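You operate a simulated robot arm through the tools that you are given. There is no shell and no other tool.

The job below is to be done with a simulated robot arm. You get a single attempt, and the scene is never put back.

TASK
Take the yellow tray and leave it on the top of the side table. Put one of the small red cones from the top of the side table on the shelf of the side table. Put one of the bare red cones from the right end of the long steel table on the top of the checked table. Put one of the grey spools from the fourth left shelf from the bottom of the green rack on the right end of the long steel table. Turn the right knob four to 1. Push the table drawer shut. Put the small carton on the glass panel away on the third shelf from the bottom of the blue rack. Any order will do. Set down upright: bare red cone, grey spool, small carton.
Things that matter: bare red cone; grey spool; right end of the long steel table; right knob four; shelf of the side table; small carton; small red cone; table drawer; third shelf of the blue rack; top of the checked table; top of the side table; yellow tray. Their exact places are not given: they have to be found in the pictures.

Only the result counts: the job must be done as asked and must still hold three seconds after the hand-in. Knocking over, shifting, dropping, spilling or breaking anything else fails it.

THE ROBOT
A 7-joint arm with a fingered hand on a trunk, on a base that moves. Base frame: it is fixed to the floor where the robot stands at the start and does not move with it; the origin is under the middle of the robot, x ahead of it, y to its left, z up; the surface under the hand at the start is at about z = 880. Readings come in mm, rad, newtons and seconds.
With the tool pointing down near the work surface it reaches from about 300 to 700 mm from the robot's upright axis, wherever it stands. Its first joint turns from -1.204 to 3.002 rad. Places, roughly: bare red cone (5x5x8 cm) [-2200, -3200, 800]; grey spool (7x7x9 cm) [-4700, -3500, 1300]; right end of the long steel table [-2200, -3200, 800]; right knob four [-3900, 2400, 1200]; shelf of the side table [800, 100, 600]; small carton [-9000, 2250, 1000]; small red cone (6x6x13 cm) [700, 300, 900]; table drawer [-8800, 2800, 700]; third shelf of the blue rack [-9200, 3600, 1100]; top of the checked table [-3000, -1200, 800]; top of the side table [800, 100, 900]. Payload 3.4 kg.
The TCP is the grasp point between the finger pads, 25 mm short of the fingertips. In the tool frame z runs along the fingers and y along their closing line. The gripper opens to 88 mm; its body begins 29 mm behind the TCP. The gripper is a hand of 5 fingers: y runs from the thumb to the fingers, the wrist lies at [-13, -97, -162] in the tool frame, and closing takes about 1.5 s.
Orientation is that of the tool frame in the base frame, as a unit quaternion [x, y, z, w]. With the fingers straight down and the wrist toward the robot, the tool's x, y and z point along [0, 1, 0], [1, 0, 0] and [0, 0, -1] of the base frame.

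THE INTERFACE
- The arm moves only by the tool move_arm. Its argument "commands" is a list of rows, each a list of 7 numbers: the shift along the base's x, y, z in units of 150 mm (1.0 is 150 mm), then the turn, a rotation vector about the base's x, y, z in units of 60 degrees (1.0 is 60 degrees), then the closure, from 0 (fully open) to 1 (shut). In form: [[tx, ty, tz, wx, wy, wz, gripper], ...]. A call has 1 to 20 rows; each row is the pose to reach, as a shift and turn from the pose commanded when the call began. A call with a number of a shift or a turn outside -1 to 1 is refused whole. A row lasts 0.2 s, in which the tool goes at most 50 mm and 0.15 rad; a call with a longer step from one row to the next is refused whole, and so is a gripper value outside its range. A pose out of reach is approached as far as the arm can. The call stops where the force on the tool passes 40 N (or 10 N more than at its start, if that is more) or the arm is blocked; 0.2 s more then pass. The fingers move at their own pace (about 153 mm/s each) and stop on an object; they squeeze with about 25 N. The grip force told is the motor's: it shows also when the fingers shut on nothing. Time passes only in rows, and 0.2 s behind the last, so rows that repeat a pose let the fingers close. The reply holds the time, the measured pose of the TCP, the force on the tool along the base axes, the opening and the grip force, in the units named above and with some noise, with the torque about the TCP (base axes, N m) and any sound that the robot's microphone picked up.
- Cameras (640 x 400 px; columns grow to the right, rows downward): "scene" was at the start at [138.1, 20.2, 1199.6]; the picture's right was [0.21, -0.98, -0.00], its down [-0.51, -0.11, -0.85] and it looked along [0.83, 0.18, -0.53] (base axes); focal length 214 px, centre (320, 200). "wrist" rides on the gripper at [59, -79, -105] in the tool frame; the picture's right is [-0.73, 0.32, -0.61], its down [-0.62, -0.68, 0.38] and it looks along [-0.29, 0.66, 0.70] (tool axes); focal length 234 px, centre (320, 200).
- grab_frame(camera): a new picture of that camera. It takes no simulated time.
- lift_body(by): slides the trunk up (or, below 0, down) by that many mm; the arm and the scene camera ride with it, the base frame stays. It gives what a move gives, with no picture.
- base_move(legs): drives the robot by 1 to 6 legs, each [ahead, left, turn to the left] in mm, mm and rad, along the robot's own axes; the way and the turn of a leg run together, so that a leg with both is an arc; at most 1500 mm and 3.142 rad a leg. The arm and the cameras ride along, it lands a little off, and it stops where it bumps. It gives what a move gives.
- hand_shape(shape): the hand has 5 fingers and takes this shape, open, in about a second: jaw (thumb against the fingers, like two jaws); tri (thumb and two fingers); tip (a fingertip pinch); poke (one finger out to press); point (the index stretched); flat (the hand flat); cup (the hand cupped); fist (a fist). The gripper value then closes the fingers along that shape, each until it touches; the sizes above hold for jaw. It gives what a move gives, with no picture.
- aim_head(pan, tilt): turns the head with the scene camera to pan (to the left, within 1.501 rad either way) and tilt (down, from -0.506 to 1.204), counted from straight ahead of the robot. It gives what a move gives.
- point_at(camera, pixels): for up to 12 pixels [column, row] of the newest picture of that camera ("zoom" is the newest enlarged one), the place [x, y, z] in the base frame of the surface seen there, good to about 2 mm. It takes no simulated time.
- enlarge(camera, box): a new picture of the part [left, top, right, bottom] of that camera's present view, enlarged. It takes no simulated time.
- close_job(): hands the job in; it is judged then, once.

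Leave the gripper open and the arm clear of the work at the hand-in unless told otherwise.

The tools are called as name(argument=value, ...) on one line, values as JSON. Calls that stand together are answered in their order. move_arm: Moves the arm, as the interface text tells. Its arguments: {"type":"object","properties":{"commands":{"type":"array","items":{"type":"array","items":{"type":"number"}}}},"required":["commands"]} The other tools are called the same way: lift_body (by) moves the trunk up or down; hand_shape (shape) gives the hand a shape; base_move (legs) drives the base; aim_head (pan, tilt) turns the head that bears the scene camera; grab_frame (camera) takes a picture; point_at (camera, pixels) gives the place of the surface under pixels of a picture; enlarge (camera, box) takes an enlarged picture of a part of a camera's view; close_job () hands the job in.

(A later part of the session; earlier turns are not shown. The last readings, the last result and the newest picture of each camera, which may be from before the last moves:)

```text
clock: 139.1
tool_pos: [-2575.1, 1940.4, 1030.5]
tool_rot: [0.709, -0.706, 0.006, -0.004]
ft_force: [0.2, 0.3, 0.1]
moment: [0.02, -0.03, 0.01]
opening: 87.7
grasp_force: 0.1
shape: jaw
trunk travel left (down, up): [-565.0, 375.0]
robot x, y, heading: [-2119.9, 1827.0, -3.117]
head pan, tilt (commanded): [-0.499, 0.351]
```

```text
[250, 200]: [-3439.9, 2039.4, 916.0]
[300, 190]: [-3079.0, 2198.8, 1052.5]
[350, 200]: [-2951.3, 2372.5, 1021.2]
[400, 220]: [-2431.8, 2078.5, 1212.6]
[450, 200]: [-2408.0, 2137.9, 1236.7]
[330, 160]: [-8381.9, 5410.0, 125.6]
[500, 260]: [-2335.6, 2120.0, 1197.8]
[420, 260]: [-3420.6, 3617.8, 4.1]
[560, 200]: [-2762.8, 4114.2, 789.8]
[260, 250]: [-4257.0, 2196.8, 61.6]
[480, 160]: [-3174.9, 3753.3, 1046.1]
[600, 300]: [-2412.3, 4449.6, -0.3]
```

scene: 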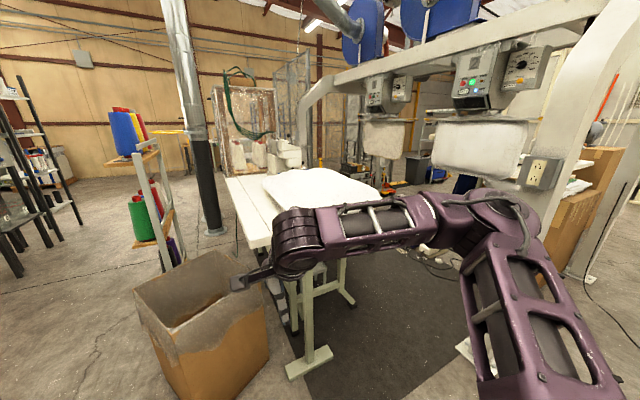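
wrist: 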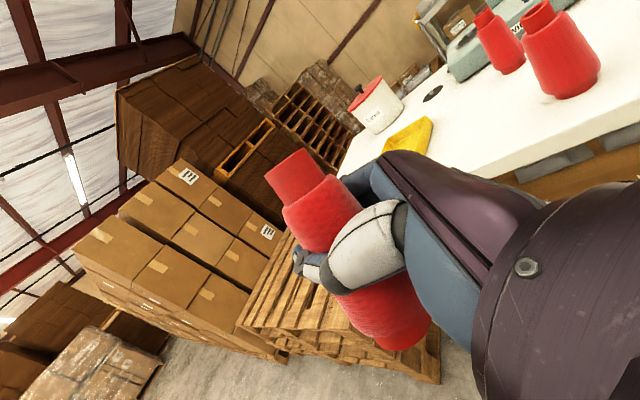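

enlarge(camera="scene", box=[220, 90, 420, 240])

point_at(camera="zoom", pixels=[[270, 130], [262, 180], [225, 170], [180, 190], [160, 205], [215, 220], [330, 230], [400, 260], [440, 300], [60, 300], [420, 220], [250, 300]])

```text
2.67 times, centred on (320, 165) of scene
```

zoom: 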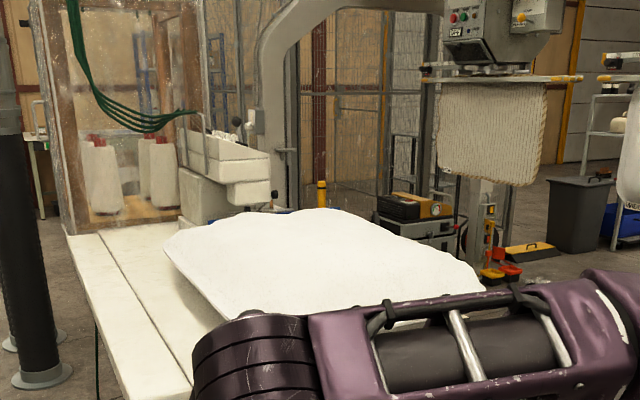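

```text
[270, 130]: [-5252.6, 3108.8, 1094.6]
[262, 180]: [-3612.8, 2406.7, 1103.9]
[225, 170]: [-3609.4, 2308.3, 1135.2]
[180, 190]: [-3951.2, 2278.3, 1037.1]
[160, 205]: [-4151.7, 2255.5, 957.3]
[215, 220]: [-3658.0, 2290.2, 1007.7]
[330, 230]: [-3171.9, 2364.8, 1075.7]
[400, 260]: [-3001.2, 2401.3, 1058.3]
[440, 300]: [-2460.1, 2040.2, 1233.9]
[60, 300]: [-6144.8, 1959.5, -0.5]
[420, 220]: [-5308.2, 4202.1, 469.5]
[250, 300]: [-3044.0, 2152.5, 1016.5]
```

aim_head(pan=-0.8, tilt=0.5)

grab_frame(camera="scene")

point_at(camera="scene", pixels=[[470, 130], [440, 140], [490, 190], [505, 200], [520, 215], [250, 170], [270, 180], [200, 300], [300, 300], [350, 330], [430, 180], [560, 330]])

```text
clock: 139.8
tool_pos: [-2575.2, 1940.7, 1030.3]
tool_rot: [0.708, -0.706, 0.006, -0.005]
ft_force: [0.8, -0.1, 0.3]
moment: [-0.02, -0.02, 0.01]
opening: 87.8
grasp_force: 0.1
shape: jaw
trunk travel left (down, up): [-565.0, 375.0]
robot x, y, heading: [-2126.8, 1825.5, -3.12]
head pan, tilt (commanded): [-0.799, 0.499]
```

```text
taken
```

scene: 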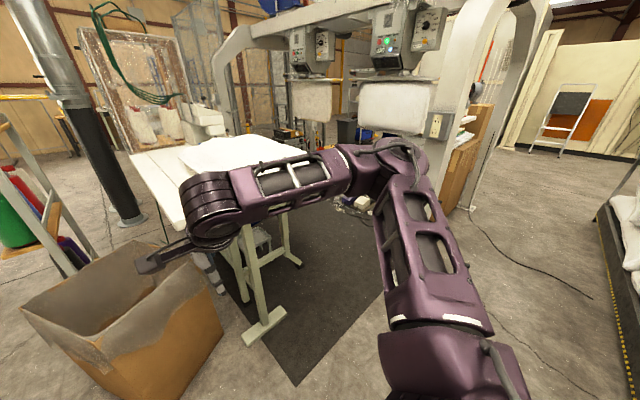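

```text
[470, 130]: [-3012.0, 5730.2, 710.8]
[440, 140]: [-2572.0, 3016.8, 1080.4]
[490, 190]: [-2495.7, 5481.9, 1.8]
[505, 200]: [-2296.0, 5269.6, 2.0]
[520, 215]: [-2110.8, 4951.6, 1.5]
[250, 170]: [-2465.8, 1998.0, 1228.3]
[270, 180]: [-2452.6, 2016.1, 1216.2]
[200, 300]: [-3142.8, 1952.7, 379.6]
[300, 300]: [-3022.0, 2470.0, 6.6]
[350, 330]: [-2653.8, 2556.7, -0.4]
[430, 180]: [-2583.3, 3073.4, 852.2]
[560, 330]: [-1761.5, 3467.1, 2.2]
```

The way north of the table passes between the arch leg (≈(−2580, 3060)) and the table corner (≈(−2990, 2440)). I raise the trunk 200 mm, turn to face south-west so the arm points over the table, and go through in two legs.

lift_body(by=200)

base_move(legs=[[0, 0, 0.785]])

base_move(legs=[[-220, -599, 0]])

aim_head(pan=-1.2, tilt=0.5)

grab_frame(camera="scene")

```text
clock: 142.0
tool_pos: [-2575.0, 1940.6, 1230.3]
tool_rot: [0.709, -0.705, 0.006, -0.005]
ft_force: [0.0, 0.2, -0.1]
moment: [0.0, -0.01, 0.01]
opening: 88.0
grasp_force: 0.1
shape: jaw
trunk travel left (down, up): [-765.0, 175.0]
robot x, y, heading: [-2122.4, 1825.0, -3.117]
head pan, tilt (commanded): [-0.799, 0.499]
```

```text
clock: 144.4
tool_pos: [-2527.5, 1592.4, 1230.1]
tool_rot: [0.922, -0.387, 0.003, -0.006]
ft_force: [0.3, -0.5, 0.5]
moment: [0.01, -0.04, 0.02]
opening: 87.8
grasp_force: 0.1
shape: jaw
trunk travel left (down, up): [-765.0, 175.0]
robot x, y, heading: [-2121.4, 1828.7, -2.351]
head pan, tilt (commanded): [-0.799, 0.499]
```

```text
clock: 148.0
tool_pos: [-2799.9, 2166.7, 1229.9]
tool_rot: [0.923, -0.385, 0.004, -0.006]
ft_force: [-0.3, -0.2, -0.7]
moment: [-0.03, 0.0, -0.02]
opening: 87.6
grasp_force: 0.1
shape: jaw
trunk travel left (down, up): [-765.0, 175.0]
robot x, y, heading: [-2401.1, 2404.1, -2.338]
head pan, tilt (commanded): [-0.799, 0.499]
```

```text
clock: 148.9
tool_pos: [-2800.7, 2166.9, 1230.3]
tool_rot: [0.923, -0.384, 0.004, -0.006]
ft_force: [0.1, -0.6, -0.4]
moment: [0.02, -0.01, -0.02]
opening: 87.7
grasp_force: 0.1
shape: jaw
trunk travel left (down, up): [-765.0, 175.0]
robot x, y, heading: [-2395.5, 2409.3, -2.335]
head pan, tilt (commanded): [-1.201, 0.499]
```

```text
taken
```

scene: 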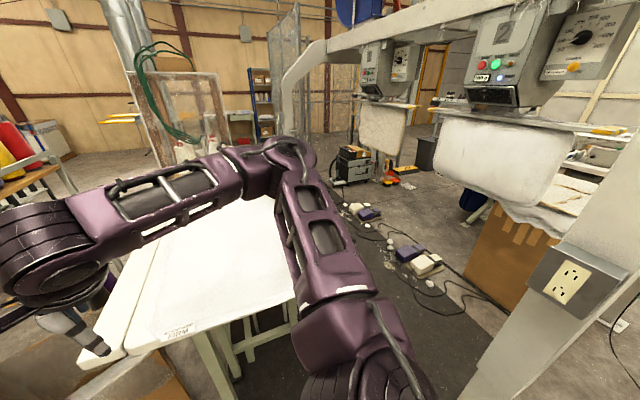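

point_at(camera="scene", pixels=[[570, 280], [530, 340], [480, 390], [430, 265], [405, 250], [365, 212], [440, 310], [395, 300], [350, 180], [300, 100], [375, 130], [460, 160]])

```text
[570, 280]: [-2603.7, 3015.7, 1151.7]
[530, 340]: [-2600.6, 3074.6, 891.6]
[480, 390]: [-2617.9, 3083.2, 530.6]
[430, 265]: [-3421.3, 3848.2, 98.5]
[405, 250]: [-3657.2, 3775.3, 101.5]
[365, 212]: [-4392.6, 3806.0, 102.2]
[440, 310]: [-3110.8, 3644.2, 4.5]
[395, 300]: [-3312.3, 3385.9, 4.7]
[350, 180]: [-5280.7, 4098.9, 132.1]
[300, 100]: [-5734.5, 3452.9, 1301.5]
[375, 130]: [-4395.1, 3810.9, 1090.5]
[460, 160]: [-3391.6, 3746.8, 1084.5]
```

The corridor between y≈2450 and 3350 is free. I go on with the next two legs to about (−3350, 2950).

base_move(legs=[[26, -535, 0], [243, -529, 0]])

aim_head(pan=-0.1, tilt=0.4)

grab_frame(camera="scene")

```text
clock: 154.9
tool_pos: [-3761.5, 2729.6, 1230.5]
tool_rot: [0.921, -0.39, 0.004, -0.006]
ft_force: [-0.2, -0.1, -0.2]
moment: [-0.01, -0.01, 0.0]
opening: 87.9
grasp_force: 0.0
shape: jaw
trunk travel left (down, up): [-765.0, 175.0]
robot x, y, heading: [-3360.0, 2958.3, -2.353]
head pan, tilt (commanded): [-1.201, 0.499]
```

```text
clock: 156.3
tool_pos: [-3761.3, 2729.3, 1229.3]
tool_rot: [0.921, -0.39, 0.003, -0.006]
ft_force: [0.3, 0.5, -0.1]
moment: [0.01, -0.01, -0.02]
opening: 87.8
grasp_force: 0.0
shape: jaw
trunk travel left (down, up): [-765.0, 175.0]
robot x, y, heading: [-3355.6, 2961.2, -2.355]
head pan, tilt (commanded): [-0.099, 0.4]
```

```text
taken
```

scene: 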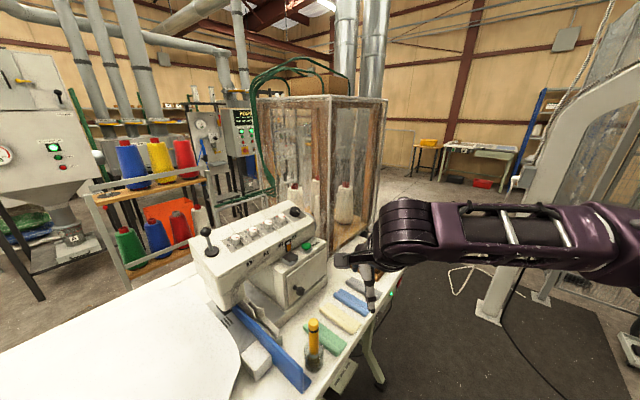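

The sewing machine with knobs on its top slope is visible at (255,240). I enlarge it.

enlarge(camera="scene", box=[180, 180, 340, 290])

point_at(camera="scene", pixels=[[234, 242], [250, 235], [264, 228], [279, 220], [294, 211], [206, 240], [300, 258], [240, 260], [260, 250], [315, 350], [350, 310], [385, 285]])

```text
3.64 times, centred on (260, 235) of scene
```

zoom: 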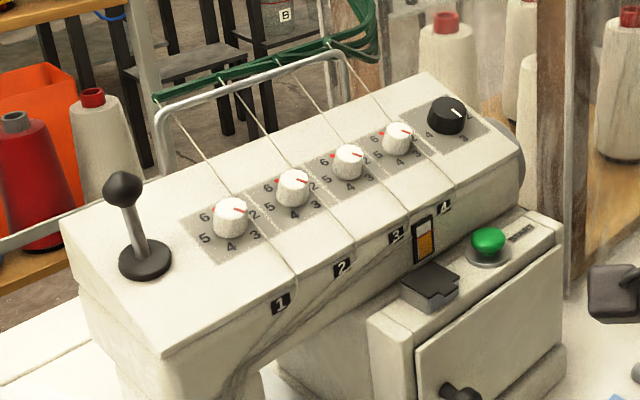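

```text
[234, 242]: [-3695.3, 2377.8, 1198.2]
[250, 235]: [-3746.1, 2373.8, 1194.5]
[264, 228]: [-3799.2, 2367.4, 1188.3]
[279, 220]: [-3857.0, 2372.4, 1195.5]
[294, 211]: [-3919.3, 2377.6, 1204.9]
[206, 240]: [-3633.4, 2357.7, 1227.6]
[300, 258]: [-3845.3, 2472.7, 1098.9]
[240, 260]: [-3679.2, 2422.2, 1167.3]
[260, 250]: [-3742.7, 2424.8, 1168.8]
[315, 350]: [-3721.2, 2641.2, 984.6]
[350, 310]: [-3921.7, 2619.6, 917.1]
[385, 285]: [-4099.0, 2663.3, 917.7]
```

There are four white dials labelled 1–4 (knob 4 at about (−3857,2372,1195)) and a black dial to the right. Before going close I raise the trunk 150 mm and turn to face the machine (heading −90°).

lift_body(by=150)

base_move(legs=[[0, 0, 0.784]])

aim_head(pan=-0.4, tilt=0.65)

grab_frame(camera="scene")

```text
clock: 158.0
tool_pos: [-3761.9, 2728.6, 1380.3]
tool_rot: [0.921, -0.391, 0.004, -0.006]
ft_force: [-0.1, -0.2, 0.7]
moment: [0.02, 0.01, -0.03]
opening: 87.8
grasp_force: 0.1
shape: jaw
trunk travel left (down, up): [-915.0, 25.0]
robot x, y, heading: [-3356.6, 2960.6, -2.353]
head pan, tilt (commanded): [-0.099, 0.4]
```

```text
clock: 160.5
tool_pos: [-3478.6, 2509.7, 1380.7]
tool_rot: [1.0, -0.007, 0.001, -0.007]
ft_force: [-0.9, 1.0, 0.3]
moment: [-0.01, 0.01, -0.01]
opening: 87.9
grasp_force: 0.1
shape: jaw
trunk travel left (down, up): [-915.0, 25.0]
robot x, y, heading: [-3355.0, 2960.9, -1.569]
head pan, tilt (commanded): [-0.099, 0.4]
```

```text
clock: 161.3
tool_pos: [-3479.2, 2508.5, 1379.5]
tool_rot: [1.0, -0.007, 0.001, -0.008]
ft_force: [-0.1, 0.2, 0.5]
moment: [-0.02, -0.03, 0.0]
opening: 88.1
grasp_force: 0.0
shape: jaw
trunk travel left (down, up): [-915.0, 25.0]
robot x, y, heading: [-3354.3, 2959.7, -1.565]
head pan, tilt (commanded): [-0.4, 0.649]
```

```text
taken
```

scene: 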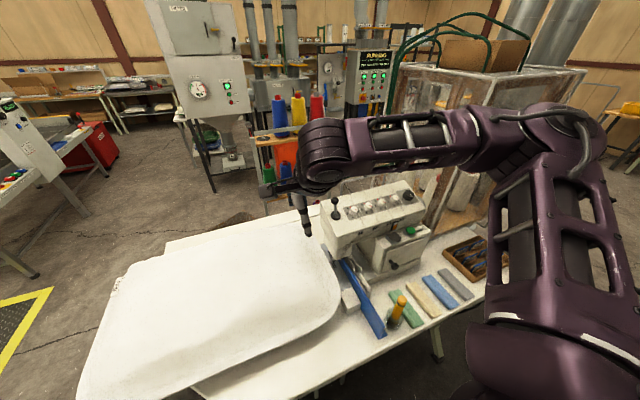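

enlarge(camera="scene", box=[320, 180, 430, 250])

point_at(camera="zoom", pixels=[[420, 130], [410, 105], [445, 150], [395, 160], [350, 160], [290, 190], [520, 90], [420, 80], [460, 125], [380, 135]])

```text
5.71 times, centred on (375, 215) of scene
```

zoom: 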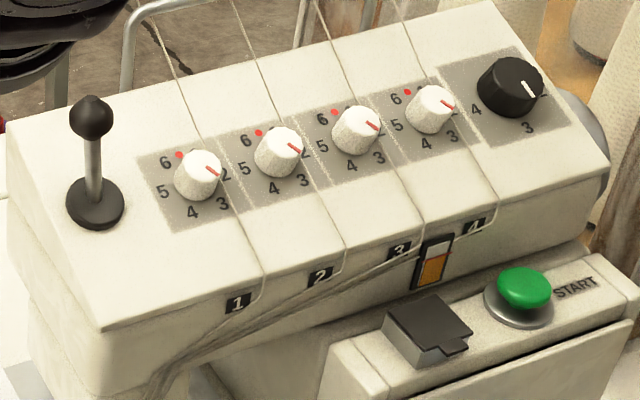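

```text
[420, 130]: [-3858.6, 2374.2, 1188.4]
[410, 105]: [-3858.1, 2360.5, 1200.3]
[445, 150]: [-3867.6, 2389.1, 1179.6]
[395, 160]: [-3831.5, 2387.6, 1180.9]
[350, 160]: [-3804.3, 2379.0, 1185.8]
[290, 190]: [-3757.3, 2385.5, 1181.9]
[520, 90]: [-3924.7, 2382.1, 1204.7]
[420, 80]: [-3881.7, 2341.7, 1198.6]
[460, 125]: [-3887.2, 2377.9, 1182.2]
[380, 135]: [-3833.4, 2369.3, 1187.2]
```

The red pointer lines now point to about 2. I move over so that the hand is above knob 4, staying high (z≈1380).

base_move(legs=[[60, -384, 0]])

aim_head(pan=-0.25, tilt=0.8)

grab_frame(camera="scene")

grab_frame(camera="wrist")

```text
clock: 163.7
tool_pos: [-3858.1, 2448.6, 1381.0]
tool_rot: [1.0, -0.008, 0.0, -0.007]
ft_force: [0.3, 0.3, 0.6]
moment: [-0.04, -0.02, -0.01]
opening: 87.9
grasp_force: 0.1
shape: jaw
trunk travel left (down, up): [-915.0, 25.0]
robot x, y, heading: [-3735.7, 2896.2, -1.568]
head pan, tilt (commanded): [-0.4, 0.649]
```

```text
clock: 164.4
tool_pos: [-3859.5, 2449.3, 1380.2]
tool_rot: [1.0, -0.007, 0.001, -0.007]
ft_force: [-0.3, 0.2, 0.0]
moment: [0.02, -0.01, 0.01]
opening: 88.0
grasp_force: 0.0
shape: jaw
trunk travel left (down, up): [-915.0, 25.0]
robot x, y, heading: [-3740.4, 2898.6, -1.569]
head pan, tilt (commanded): [-0.25, 0.799]
```

```text
taken
```

scene: 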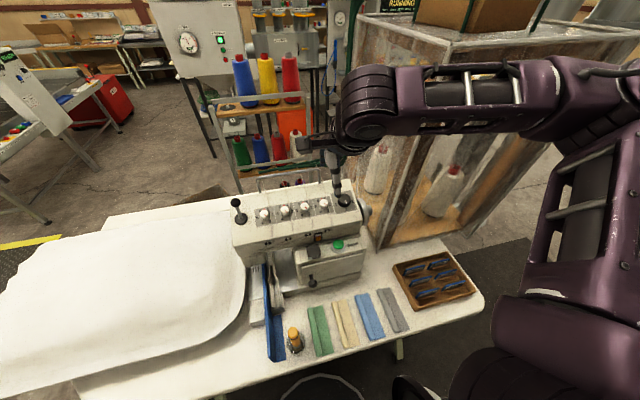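

```text
taken
```

wrist: 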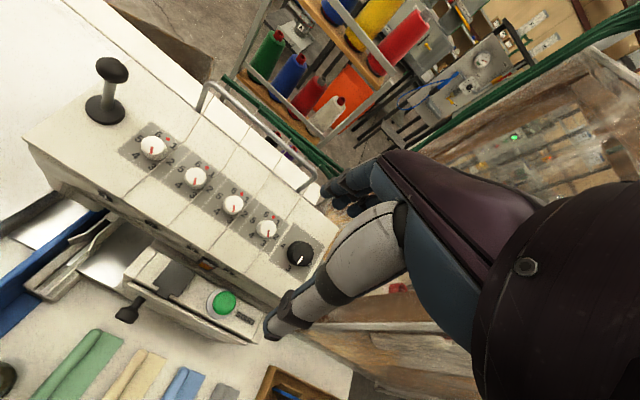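

Good view from the wrist. I enlarge the dials in both cameras.

enlarge(camera="wrist", box=[210, 180, 330, 280])

point_at(camera="zoom", pixels=[[305, 255], [300, 240], [260, 290], [340, 280], [320, 220], [270, 240], [130, 120], [475, 385], [380, 330], [220, 300]])

enlarge(camera="scene", box=[270, 175, 380, 250])

```text
4.00 times, centred on (270, 230) of wrist
```

zoom: 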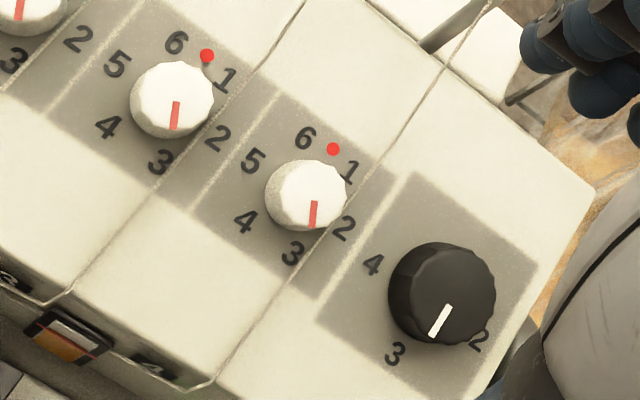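

```text
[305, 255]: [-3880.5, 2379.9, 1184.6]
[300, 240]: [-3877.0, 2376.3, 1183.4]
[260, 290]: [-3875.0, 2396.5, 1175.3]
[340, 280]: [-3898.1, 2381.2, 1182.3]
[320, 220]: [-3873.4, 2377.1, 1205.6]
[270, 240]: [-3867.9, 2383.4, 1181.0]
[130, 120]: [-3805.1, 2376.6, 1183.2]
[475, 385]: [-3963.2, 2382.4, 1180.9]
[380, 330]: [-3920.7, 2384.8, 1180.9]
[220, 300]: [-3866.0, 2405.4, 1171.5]
```

```text
5.33 times, centred on (325, 212) of scene
```

zoom: 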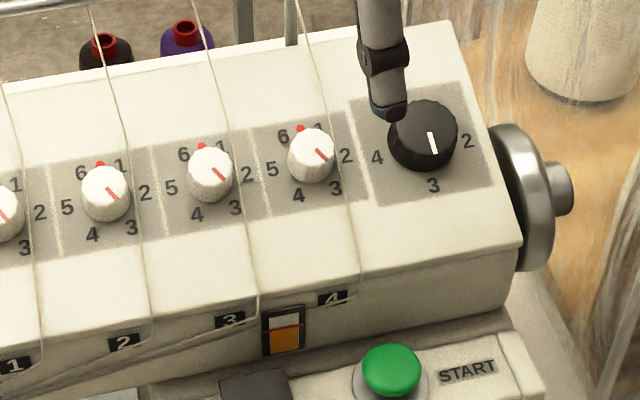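

The scale is clear now: digits 1–6 clockwise, 60° apart, red dot between 6 and 1; knob 4's pointer stands at about 2.5, so it must go counter-clockwise ~90° to 1. I measure the knob position and the panel slope.

point_at(camera="zoom", pixels=[[311, 150], [295, 148], [325, 148], [312, 138], [312, 175], [300, 128], [318, 130], [346, 157], [336, 188], [298, 195], [272, 170], [283, 136]])

point_at(camera="scene", pixels=[[344, 200], [326, 205], [330, 215], [320, 195], [350, 190]])

```text
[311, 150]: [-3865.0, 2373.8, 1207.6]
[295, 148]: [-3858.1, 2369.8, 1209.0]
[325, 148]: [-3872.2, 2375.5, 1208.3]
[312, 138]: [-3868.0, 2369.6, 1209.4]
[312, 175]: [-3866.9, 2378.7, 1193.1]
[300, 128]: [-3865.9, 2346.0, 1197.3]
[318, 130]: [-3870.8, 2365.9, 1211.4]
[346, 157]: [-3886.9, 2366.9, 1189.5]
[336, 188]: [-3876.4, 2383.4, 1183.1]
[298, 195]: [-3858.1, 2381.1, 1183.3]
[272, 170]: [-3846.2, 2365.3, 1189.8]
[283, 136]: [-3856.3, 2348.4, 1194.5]
```

```text
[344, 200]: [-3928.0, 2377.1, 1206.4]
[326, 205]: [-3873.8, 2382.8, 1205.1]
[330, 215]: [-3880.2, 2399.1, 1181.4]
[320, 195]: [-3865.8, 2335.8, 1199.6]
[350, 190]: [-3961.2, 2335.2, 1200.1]
```

Knob 4: axis base ≈ (−3866,2366,1190), about 24 mm wide and 20 mm tall, panel tilted ~23° toward me. I take the fingertip-pinch shape and look at where the fingertips are.

hand_shape(shape="tip")

grab_frame(camera="wrist")

grab_frame(camera="scene")

enlarge(camera="scene", box=[290, 90, 410, 220])

```text
clock: 165.3
tool_pos: [-3859.3, 2448.0, 1379.7]
tool_rot: [1.0, -0.008, 0.001, -0.008]
ft_force: [0.0, 0.3, -0.4]
moment: [-0.01, 0.01, 0.0]
opening: 87.6
grasp_force: 0.1
shape: tip
trunk travel left (down, up): [-915.0, 25.0]
robot x, y, heading: [-3734.4, 2895.4, -1.564]
head pan, tilt (commanded): [-0.25, 0.799]
```

```text
taken
```

wrist: 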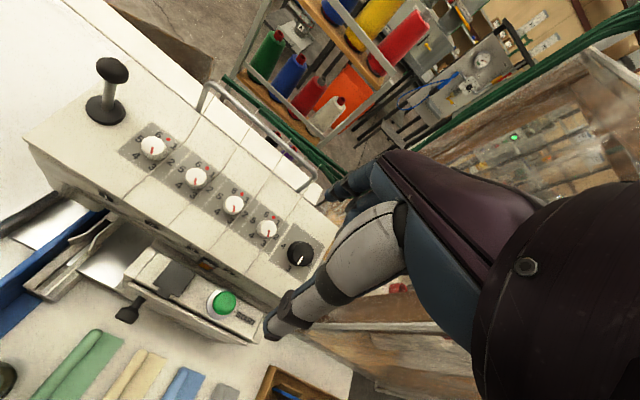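

```text
taken
```

scene: 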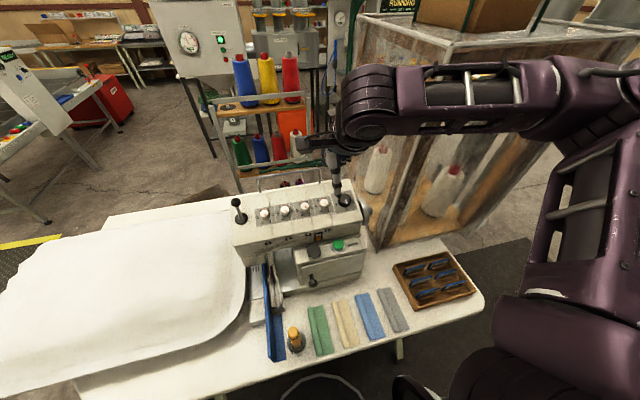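

```text
3.08 times, centred on (350, 155) of scene
```

zoom: 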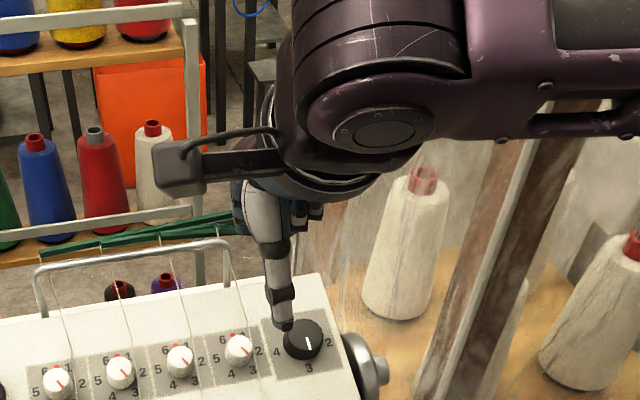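

point_at(camera="zoom", pixels=[[281, 322], [278, 300], [272, 240], [283, 290], [300, 205], [318, 210]])

move_arm(commands=[[0, 0, 0, 0, 0, 0, 0.4], [0, 0, 0, 0, 0, 0, 0.7], [0, 0, 0, 0, 0, 0, 0.75], [0, 0, 0, 0, 0, 0, 0.75], [0, 0, 0, 0, 0, 0, 0.75]])

grab_frame(camera="wrist")

enlarge(camera="wrist", box=[240, 150, 420, 350])

enlarge(camera="scene", box=[290, 120, 410, 220])

```text
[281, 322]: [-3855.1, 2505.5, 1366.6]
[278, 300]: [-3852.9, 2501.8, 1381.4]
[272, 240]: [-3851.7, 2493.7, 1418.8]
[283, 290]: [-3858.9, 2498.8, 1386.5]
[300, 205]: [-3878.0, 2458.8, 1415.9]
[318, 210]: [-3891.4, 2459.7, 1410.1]
```

```text
clock: 166.5
tool_pos: [-3859.9, 2448.3, 1380.1]
tool_rot: [1.0, -0.007, 0.001, -0.007]
ft_force: [0.2, 0.3, -0.5]
moment: [0.02, -0.04, 0.01]
opening: 22.6
grasp_force: 0.1
shape: tip
trunk travel left (down, up): [-915.0, 25.0]
robot x, y, heading: [-3736.0, 2897.4, -1.566]
head pan, tilt (commanded): [-0.25, 0.799]
```

```text
taken
```

wrist: 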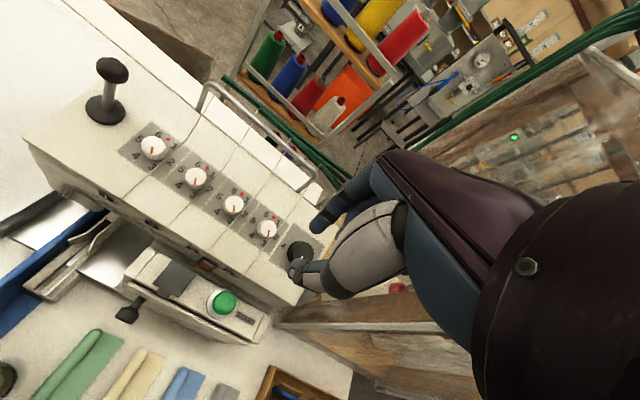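

```text
2.00 times, centred on (330, 250) of wrist
```

zoom: 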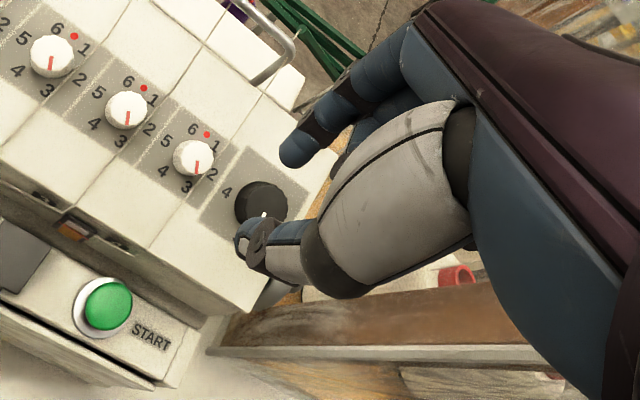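

```text
4.00 times, centred on (350, 170) of scene
```

zoom: 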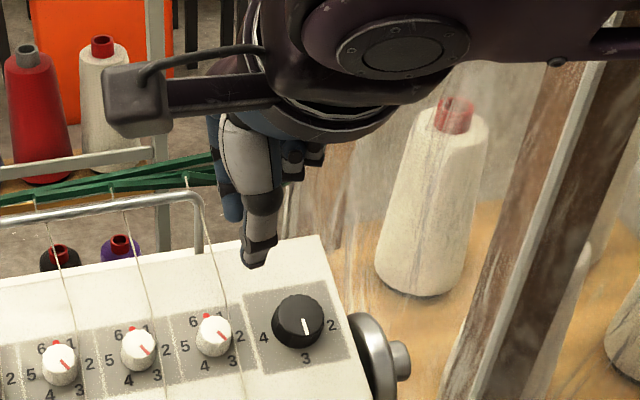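

point_at(camera="zoom", pixels=[[253, 262], [256, 240], [258, 215], [231, 212], [225, 190], [295, 165], [315, 150]])

point_at(camera="wrist", pixels=[[315, 228], [322, 222], [335, 212], [294, 268], [300, 272], [310, 270], [345, 225]])

```text
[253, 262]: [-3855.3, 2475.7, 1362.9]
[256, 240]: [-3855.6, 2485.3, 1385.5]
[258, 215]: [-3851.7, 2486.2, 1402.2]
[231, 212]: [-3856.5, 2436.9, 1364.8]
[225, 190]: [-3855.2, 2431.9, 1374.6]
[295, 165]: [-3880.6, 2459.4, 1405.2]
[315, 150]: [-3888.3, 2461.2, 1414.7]
```

```text
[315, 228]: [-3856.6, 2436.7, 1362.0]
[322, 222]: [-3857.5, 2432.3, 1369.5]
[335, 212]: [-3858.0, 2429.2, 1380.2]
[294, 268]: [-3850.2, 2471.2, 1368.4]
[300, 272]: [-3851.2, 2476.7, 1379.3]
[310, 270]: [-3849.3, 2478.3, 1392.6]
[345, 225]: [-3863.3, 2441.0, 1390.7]
```

Tips are ~21 mm below the TCP and the pinch is centred on it. I zoom strongly on knob 4 to read the pointer angle.

enlarge(camera="scene", box=[322, 192, 350, 214])

enlarge(camera="wrist", box=[245, 205, 295, 250])

```text
16.00 times, centred on (336, 203) of scene
```

zoom: 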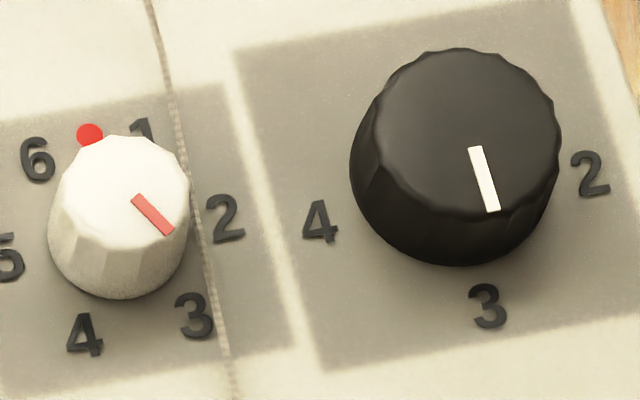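

```text
8.89 times, centred on (270, 228) of wrist
```

zoom: 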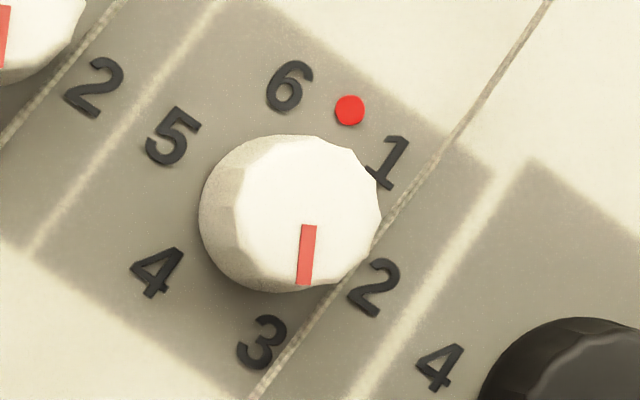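

Both views show the pointer of knob 4 exactly at 3. I need 120° counter-clockwise to reach 1, which I'll do in two grips of 60°. First I tilt the hand to the panel slope (−23° about x) and go to a point above the knob.

move_arm(commands=[[-0.016, -0.096, -0.21, -0.13, 0, 0, 0.48], [-0.032, -0.19, -0.42, -0.26, 0, 0, 0.48], [-0.047, -0.287, -0.633, -0.383, 0, 0, 0.48], [-0.047, -0.287, -0.633, -0.383, 0, 0, 0.48]])

grab_frame(camera="scene")

enlarge(camera="scene", box=[270, 140, 400, 250])

enlarge(camera="wrist", box=[200, 130, 400, 330])

```text
clock: 167.5
tool_pos: [-3867.7, 2404.0, 1284.4]
tool_rot: [0.981, -0.008, 0.002, 0.194]
ft_force: [0.1, -0.8, -0.7]
moment: [-0.02, 0.0, 0.02]
opening: 45.3
grasp_force: 0.0
shape: tip
trunk travel left (down, up): [-915.0, 25.0]
robot x, y, heading: [-3738.2, 2900.8, -1.567]
head pan, tilt (commanded): [-0.25, 0.799]
```

```text
taken
```

scene: 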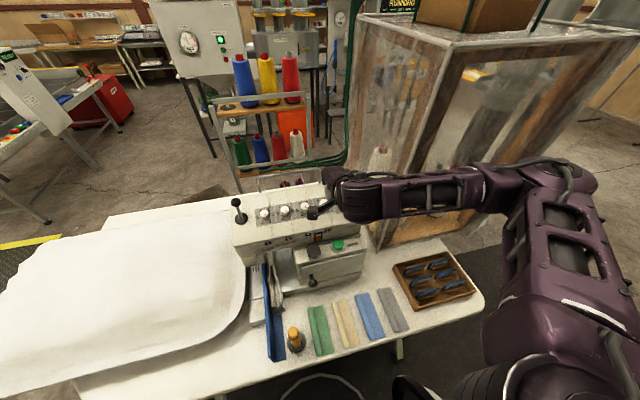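

```text
3.64 times, centred on (335, 195) of scene
```

zoom: 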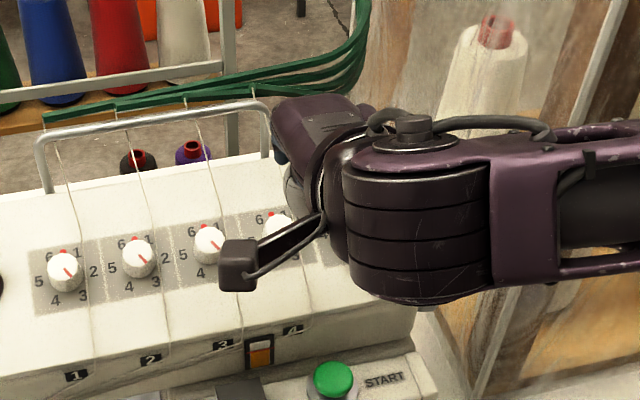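

```text
2.00 times, centred on (300, 230) of wrist
```

zoom: 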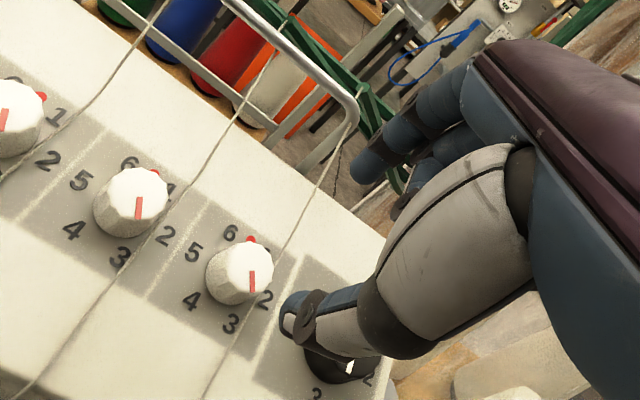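

point_at(camera="zoom", pixels=[[352, 110], [330, 70], [335, 165], [310, 205], [300, 225], [230, 370], [245, 270], [240, 250], [220, 270], [262, 262]])

```text
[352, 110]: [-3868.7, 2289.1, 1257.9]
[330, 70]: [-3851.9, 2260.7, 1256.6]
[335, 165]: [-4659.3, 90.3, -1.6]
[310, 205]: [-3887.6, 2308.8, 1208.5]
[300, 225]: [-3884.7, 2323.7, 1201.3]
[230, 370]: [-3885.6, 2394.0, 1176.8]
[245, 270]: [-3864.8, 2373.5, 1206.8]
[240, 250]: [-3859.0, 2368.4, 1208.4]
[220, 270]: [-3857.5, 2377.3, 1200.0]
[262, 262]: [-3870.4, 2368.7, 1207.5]
```

The thread lies on the panel surface and the wire bar is behind (y≈2290), so there is room. I yaw the hand −30° about the knob axis and go down to just above the knob.

move_arm(commands=[[0, 0, 0, 0, -0.049, -0.115, 0.48], [0, 0, 0, 0, -0.098, -0.23, 0.48], [0, 0, 0, 0, -0.147, -0.345, 0.48], [0, 0, 0, 0, -0.195, -0.46, 0.48], [0.008, -0.07, -0.165, 0, -0.195, -0.46, 0.48], [0.008, -0.07, -0.165, 0, -0.195, -0.46, 0.48]])

enlarge(camera="wrist", box=[200, 130, 400, 330])

enlarge(camera="scene", box=[270, 140, 400, 250])

```text
clock: 168.9
tool_pos: [-3866.7, 2395.2, 1261.4]
tool_rot: [0.946, -0.26, 0.057, 0.186]
ft_force: [-0.2, 0.0, 0.0]
moment: [0.03, 0.01, -0.01]
opening: 45.5
grasp_force: 0.1
shape: tip
trunk travel left (down, up): [-915.0, 25.0]
robot x, y, heading: [-3735.0, 2899.9, -1.567]
head pan, tilt (commanded): [-0.25, 0.799]
```

```text
2.00 times, centred on (300, 230) of wrist
```

zoom: 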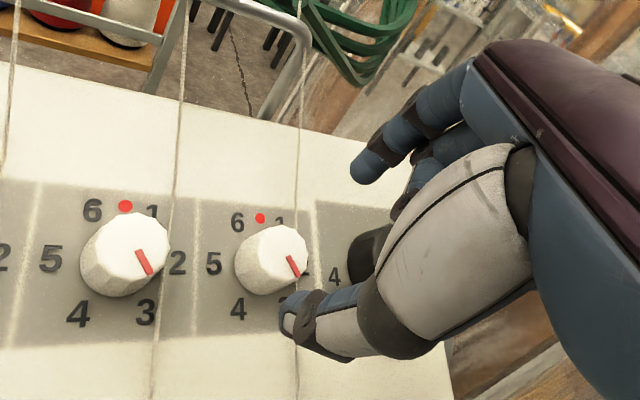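

```text
3.64 times, centred on (335, 195) of scene
```

zoom: 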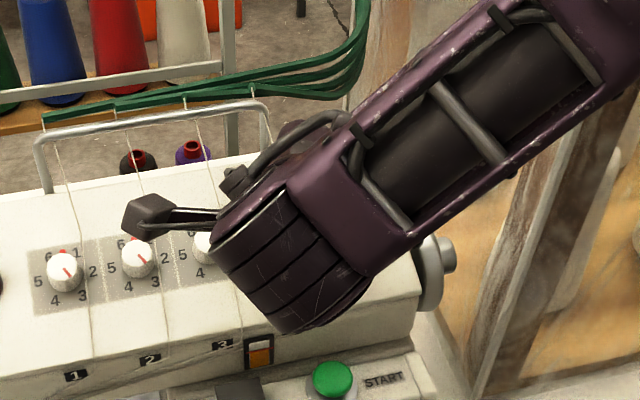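

The knob lies exactly on the tool axis. I descend along the axis to grip depth.

move_arm(commands=[[0, -0.06, -0.15, 0, 0, 0, 0.48], [0, -0.105, -0.262, 0, 0, 0, 0.48], [0, -0.125, -0.313, 0, 0, 0, 0.48], [0, -0.125, -0.313, 0, 0, 0, 0.48]])

enlarge(camera="wrist", box=[220, 150, 400, 310])

```text
clock: 169.9
tool_pos: [-3865.9, 2376.5, 1213.1]
tool_rot: [0.946, -0.261, 0.055, 0.186]
ft_force: [0.0, 0.2, -0.5]
moment: [-0.02, -0.02, 0.01]
opening: 45.4
grasp_force: 0.1
shape: tip
trunk travel left (down, up): [-915.0, 25.0]
robot x, y, heading: [-3735.9, 2897.6, -1.564]
head pan, tilt (commanded): [-0.25, 0.799]
```

```text
2.50 times, centred on (310, 230) of wrist
```

zoom: 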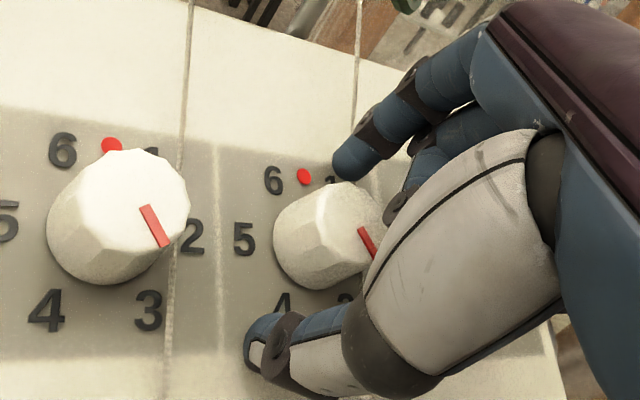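

The knob is between thumb and index. I close gently and then turn +60° about the knob axis.

move_arm(commands=[[0, 0, 0, 0, 0, 0, 0.65], [0, 0, 0, 0, 0, 0, 0.8], [0, 0, 0, 0, 0, 0, 1.0], [0, 0, 0, 0, 0, 0, 1.0], [0, 0, 0, 0, 0, 0, 1.0], [0, 0, 0, 0, 0, 0, 1.0]])

enlarge(camera="wrist", box=[220, 150, 400, 310])

```text
clock: 171.3
tool_pos: [-3864.5, 2375.4, 1212.8]
tool_rot: [0.946, -0.26, 0.056, 0.186]
ft_force: [0.0, -2.1, 1.3]
moment: [-0.04, -0.03, -0.02]
opening: 17.5
grasp_force: 25.3
shape: tip
trunk travel left (down, up): [-915.0, 25.0]
robot x, y, heading: [-3739.6, 2898.5, -1.569]
head pan, tilt (commanded): [-0.25, 0.799]
```

```text
2.50 times, centred on (310, 230) of wrist
```

zoom: 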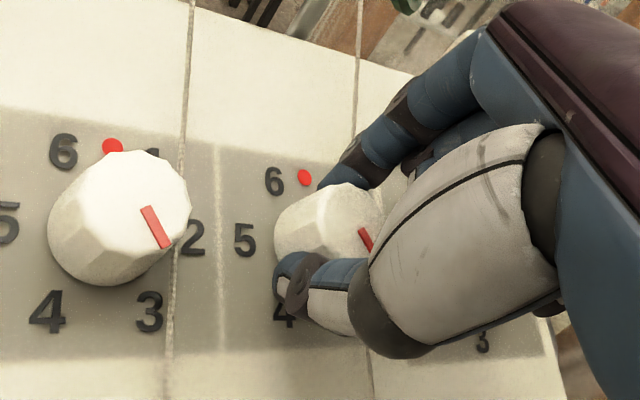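

Gripped at 17.5 mm. I rotate +60° (counter-clockwise from above) in 8 small steps.

move_arm(commands=[[0, 0, 0, 0, 0.049, 0.115, 1.0], [0, 0, 0, 0, 0.0975, 0.23, 1.0], [0, 0, 0, 0, 0.146, 0.345, 1.0], [0, 0, 0, 0, 0.195, 0.46, 1.0], [0, 0, 0, 0, 0.244, 0.575, 1.0], [0, 0, 0, 0, 0.2925, 0.69, 1.0], [0, 0, 0, 0, 0.341, 0.805, 1.0], [0, 0, 0, 0, 0.39, 0.92, 1.0], [0, 0, 0, 0, 0.39, 0.92, 1.0]])

enlarge(camera="wrist", box=[220, 150, 400, 310])

enlarge(camera="scene", box=[270, 140, 400, 250])

```text
clock: 173.3
tool_pos: [-3866.2, 2376.5, 1213.5]
tool_rot: [0.95, 0.246, -0.051, 0.187]
ft_force: [-2.0, 1.4, -2.7]
moment: [0.05, -0.02, -0.05]
opening: 17.3
grasp_force: 25.2
shape: tip
trunk travel left (down, up): [-915.0, 25.0]
robot x, y, heading: [-3737.9, 2899.3, -1.568]
head pan, tilt (commanded): [-0.25, 0.799]
```

```text
2.50 times, centred on (310, 230) of wrist
```

zoom: 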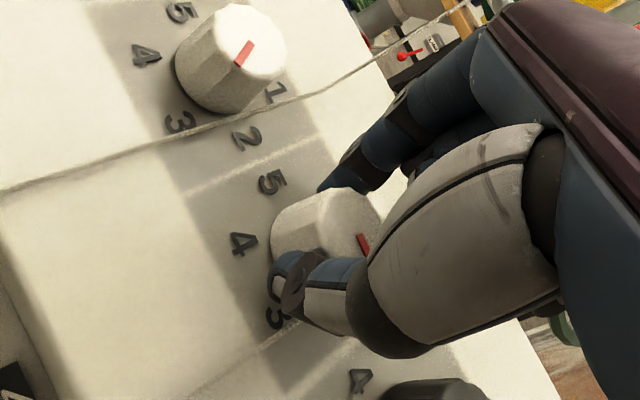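

```text
3.64 times, centred on (335, 195) of scene
```

zoom: 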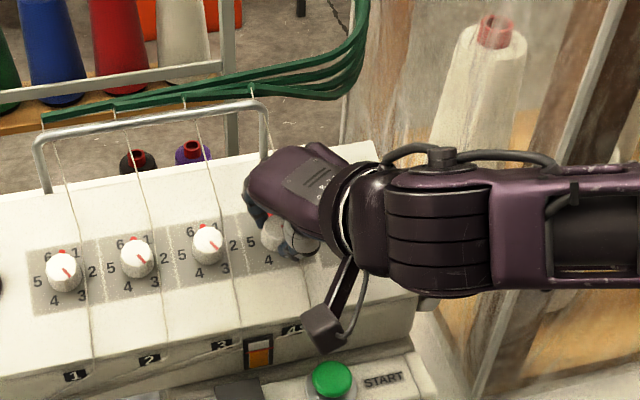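

The knob followed the hand by 60° (now at 2). I release, rise along the axis, turn the hand back −60°, and look at the knob.

move_arm(commands=[[0, 0, 0, 0, 0, 0, 0.7], [0, 0, 0, 0, 0, 0, 0.48], [0, 0, 0, 0, 0, 0, 0.48], [0, 0, 0, 0, 0, 0, 0.48], [0, 0.05, 0.12, 0, 0, 0, 0.48], [0, 0.125, 0.313, 0, 0, 0, 0.48], [0, 0.125, 0.313, 0, 0, 0, 0.48]])

move_arm(commands=[[0, 0, 0, 0, -0.049, -0.115, 0.48], [0, 0, 0, 0, -0.0975, -0.23, 0.48], [0, 0, 0, 0, -0.146, -0.345, 0.48], [0, 0, 0, 0, -0.195, -0.46, 0.48], [0, 0, 0, 0, -0.244, -0.575, 0.48], [0, 0, 0, 0, -0.2925, -0.69, 0.48], [0, 0, 0, 0, -0.341, -0.805, 0.48], [0, 0, 0, 0, -0.39, -0.92, 0.48], [0, 0, 0, 0, -0.39, -0.92, 0.48]])

enlarge(camera="wrist", box=[200, 130, 400, 330])

```text
clock: 174.9
tool_pos: [-3865.5, 2393.3, 1261.5]
tool_rot: [0.95, 0.245, -0.051, 0.186]
ft_force: [-0.9, -0.2, -0.2]
moment: [0.02, -0.01, 0.03]
opening: 45.4
grasp_force: 0.1
shape: tip
trunk travel left (down, up): [-915.0, 25.0]
robot x, y, heading: [-3735.4, 2900.2, -1.564]
head pan, tilt (commanded): [-0.25, 0.799]
```

```text
clock: 176.9
tool_pos: [-3867.0, 2396.4, 1260.2]
tool_rot: [0.945, -0.262, 0.056, 0.186]
ft_force: [-0.2, 0.0, -0.6]
moment: [0.03, 0.02, 0.04]
opening: 45.5
grasp_force: 0.1
shape: tip
trunk travel left (down, up): [-915.0, 25.0]
robot x, y, heading: [-3738.3, 2898.5, -1.567]
head pan, tilt (commanded): [-0.25, 0.799]
```

```text
2.00 times, centred on (300, 230) of wrist
```

zoom: 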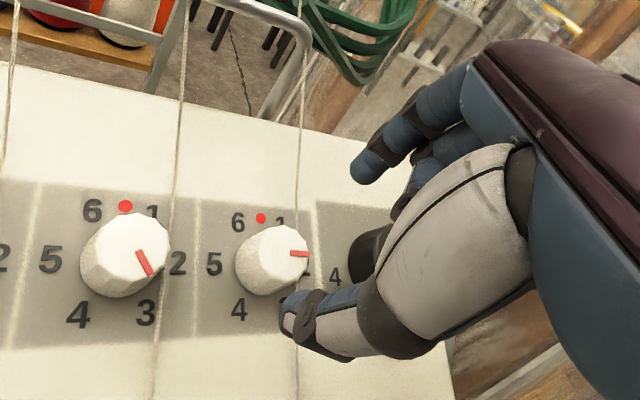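

The pointer is now at 2. Second grip: descend, close, turn +60° again.

move_arm(commands=[[0, -0.06, -0.15, 0, 0, 0, 0.48], [0, -0.105, -0.262, 0, 0, 0, 0.48], [0, -0.125, -0.313, 0, 0, 0, 0.48], [0, -0.125, -0.313, 0, 0, 0, 0.48], [0, -0.125, -0.313, 0, 0, 0, 0.65], [0, -0.125, -0.313, 0, 0, 0, 0.8], [0, -0.125, -0.313, 0, 0, 0, 1.0], [0, -0.125, -0.313, 0, 0, 0, 1.0], [0, -0.125, -0.313, 0, 0, 0, 1.0], [0, -0.125, -0.313, 0, 0, 0, 1.0]])

move_arm(commands=[[0, 0, 0, 0, 0.049, 0.115, 1.0], [0, 0, 0, 0, 0.0975, 0.23, 1.0], [0, 0, 0, 0, 0.146, 0.345, 1.0], [0, 0, 0, 0, 0.195, 0.46, 1.0], [0, 0, 0, 0, 0.244, 0.575, 1.0], [0, 0, 0, 0, 0.2925, 0.69, 1.0], [0, 0, 0, 0, 0.341, 0.805, 1.0], [0, 0, 0, 0, 0.39, 0.92, 1.0], [0, 0, 0, 0, 0.39, 0.92, 1.0]])

enlarge(camera="wrist", box=[220, 150, 400, 310])

```text
clock: 179.1
tool_pos: [-3865.8, 2374.9, 1211.5]
tool_rot: [0.946, -0.261, 0.055, 0.186]
ft_force: [-0.8, -0.7, -0.2]
moment: [-0.04, 0.0, 0.0]
opening: 17.3
grasp_force: 25.2
shape: tip
trunk travel left (down, up): [-915.0, 25.0]
robot x, y, heading: [-3737.6, 2899.1, -1.569]
head pan, tilt (commanded): [-0.25, 0.799]
```

```text
clock: 181.1
tool_pos: [-3867.0, 2376.9, 1212.5]
tool_rot: [0.95, 0.246, -0.051, 0.185]
ft_force: [-3.5, 0.5, -5.3]
moment: [0.06, 0.07, -0.02]
opening: 17.0
grasp_force: 25.0
shape: tip
trunk travel left (down, up): [-915.0, 25.0]
robot x, y, heading: [-3738.2, 2899.3, -1.564]
head pan, tilt (commanded): [-0.25, 0.799]
```

```text
2.50 times, centred on (310, 230) of wrist
```

zoom: 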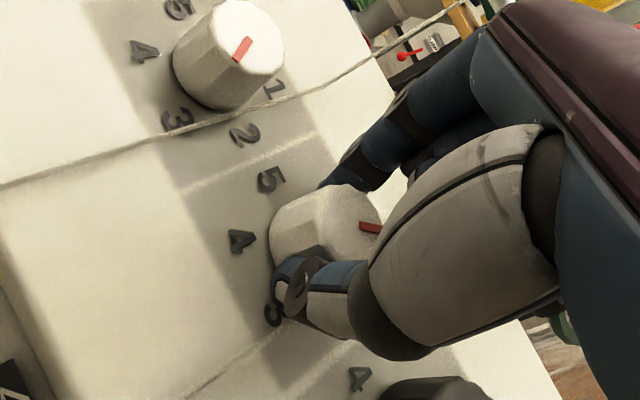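

Turned again. I release, rise along the axis, go back to yaw 0 and look at the pointer.

move_arm(commands=[[0, 0, 0, 0, 0, 0, 0.7], [0, 0, 0, 0, 0, 0, 0.48], [0, 0, 0, 0, 0, 0, 0.48], [0, 0, 0, 0, 0, 0, 0.48], [0, 0.05, 0.12, 0, 0, 0, 0.48], [0, 0.125, 0.313, 0, 0, 0, 0.48], [0, 0.2, 0.5, 0, 0, 0, 0.48], [0, 0.3, 0.75, 0, 0, 0, 0.48]])

move_arm(commands=[[0, 0, 0, 0, -0.049, -0.115, 0.48], [0, 0, 0, 0, -0.0975, -0.23, 0.48], [0, 0, 0, 0, -0.146, -0.345, 0.48], [0, 0, 0, 0, -0.195, -0.46, 0.48], [0, 0.2, 0.2, 0, -0.195, -0.46, 0.48], [0, 0.4, 0.4, 0, -0.195, -0.46, 0.48]])

enlarge(camera="wrist", box=[150, 130, 350, 330])

enlarge(camera="scene", box=[300, 180, 360, 220])

```text
clock: 182.9
tool_pos: [-3864.2, 2423.4, 1325.7]
tool_rot: [0.95, 0.245, -0.05, 0.186]
ft_force: [0.0, 0.1, 0.4]
moment: [-0.02, 0.01, -0.02]
opening: 45.6
grasp_force: 0.0
shape: tip
trunk travel left (down, up): [-915.0, 25.0]
robot x, y, heading: [-3736.0, 2898.0, -1.564]
head pan, tilt (commanded): [-0.25, 0.799]
```

```text
clock: 184.3
tool_pos: [-3861.9, 2457.8, 1394.6]
tool_rot: [0.982, -0.007, 0.003, 0.191]
ft_force: [0.3, -0.8, 0.4]
moment: [-0.01, 0.01, 0.02]
opening: 45.6
grasp_force: 0.0
shape: tip
out of reach, approached as far as the arm can: row 5, 6
trunk travel left (down, up): [-915.0, 25.0]
robot x, y, heading: [-3737.6, 2902.0, -1.567]
head pan, tilt (commanded): [-0.25, 0.799]
```

```text
2.00 times, centred on (250, 230) of wrist
```

zoom: 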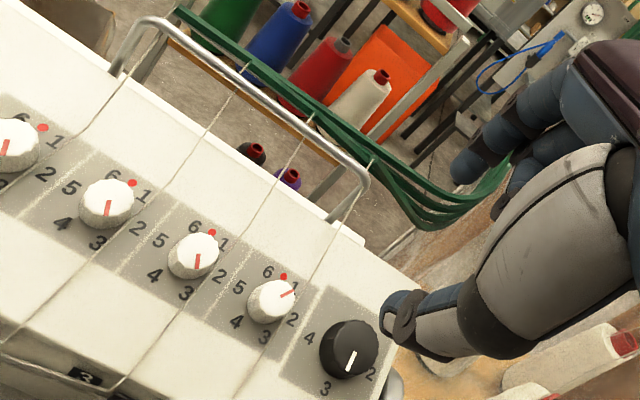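

```text
10.00 times, centred on (330, 200) of scene
```

zoom: 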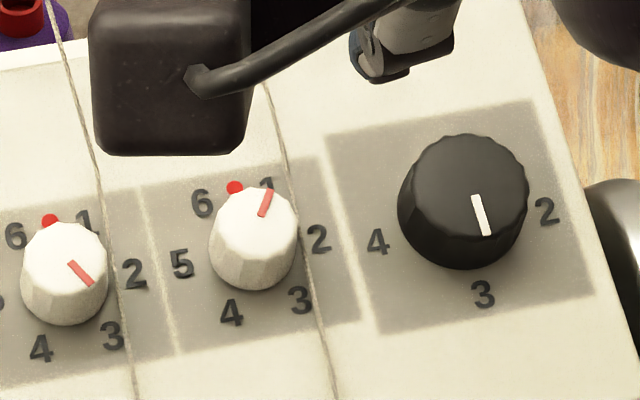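

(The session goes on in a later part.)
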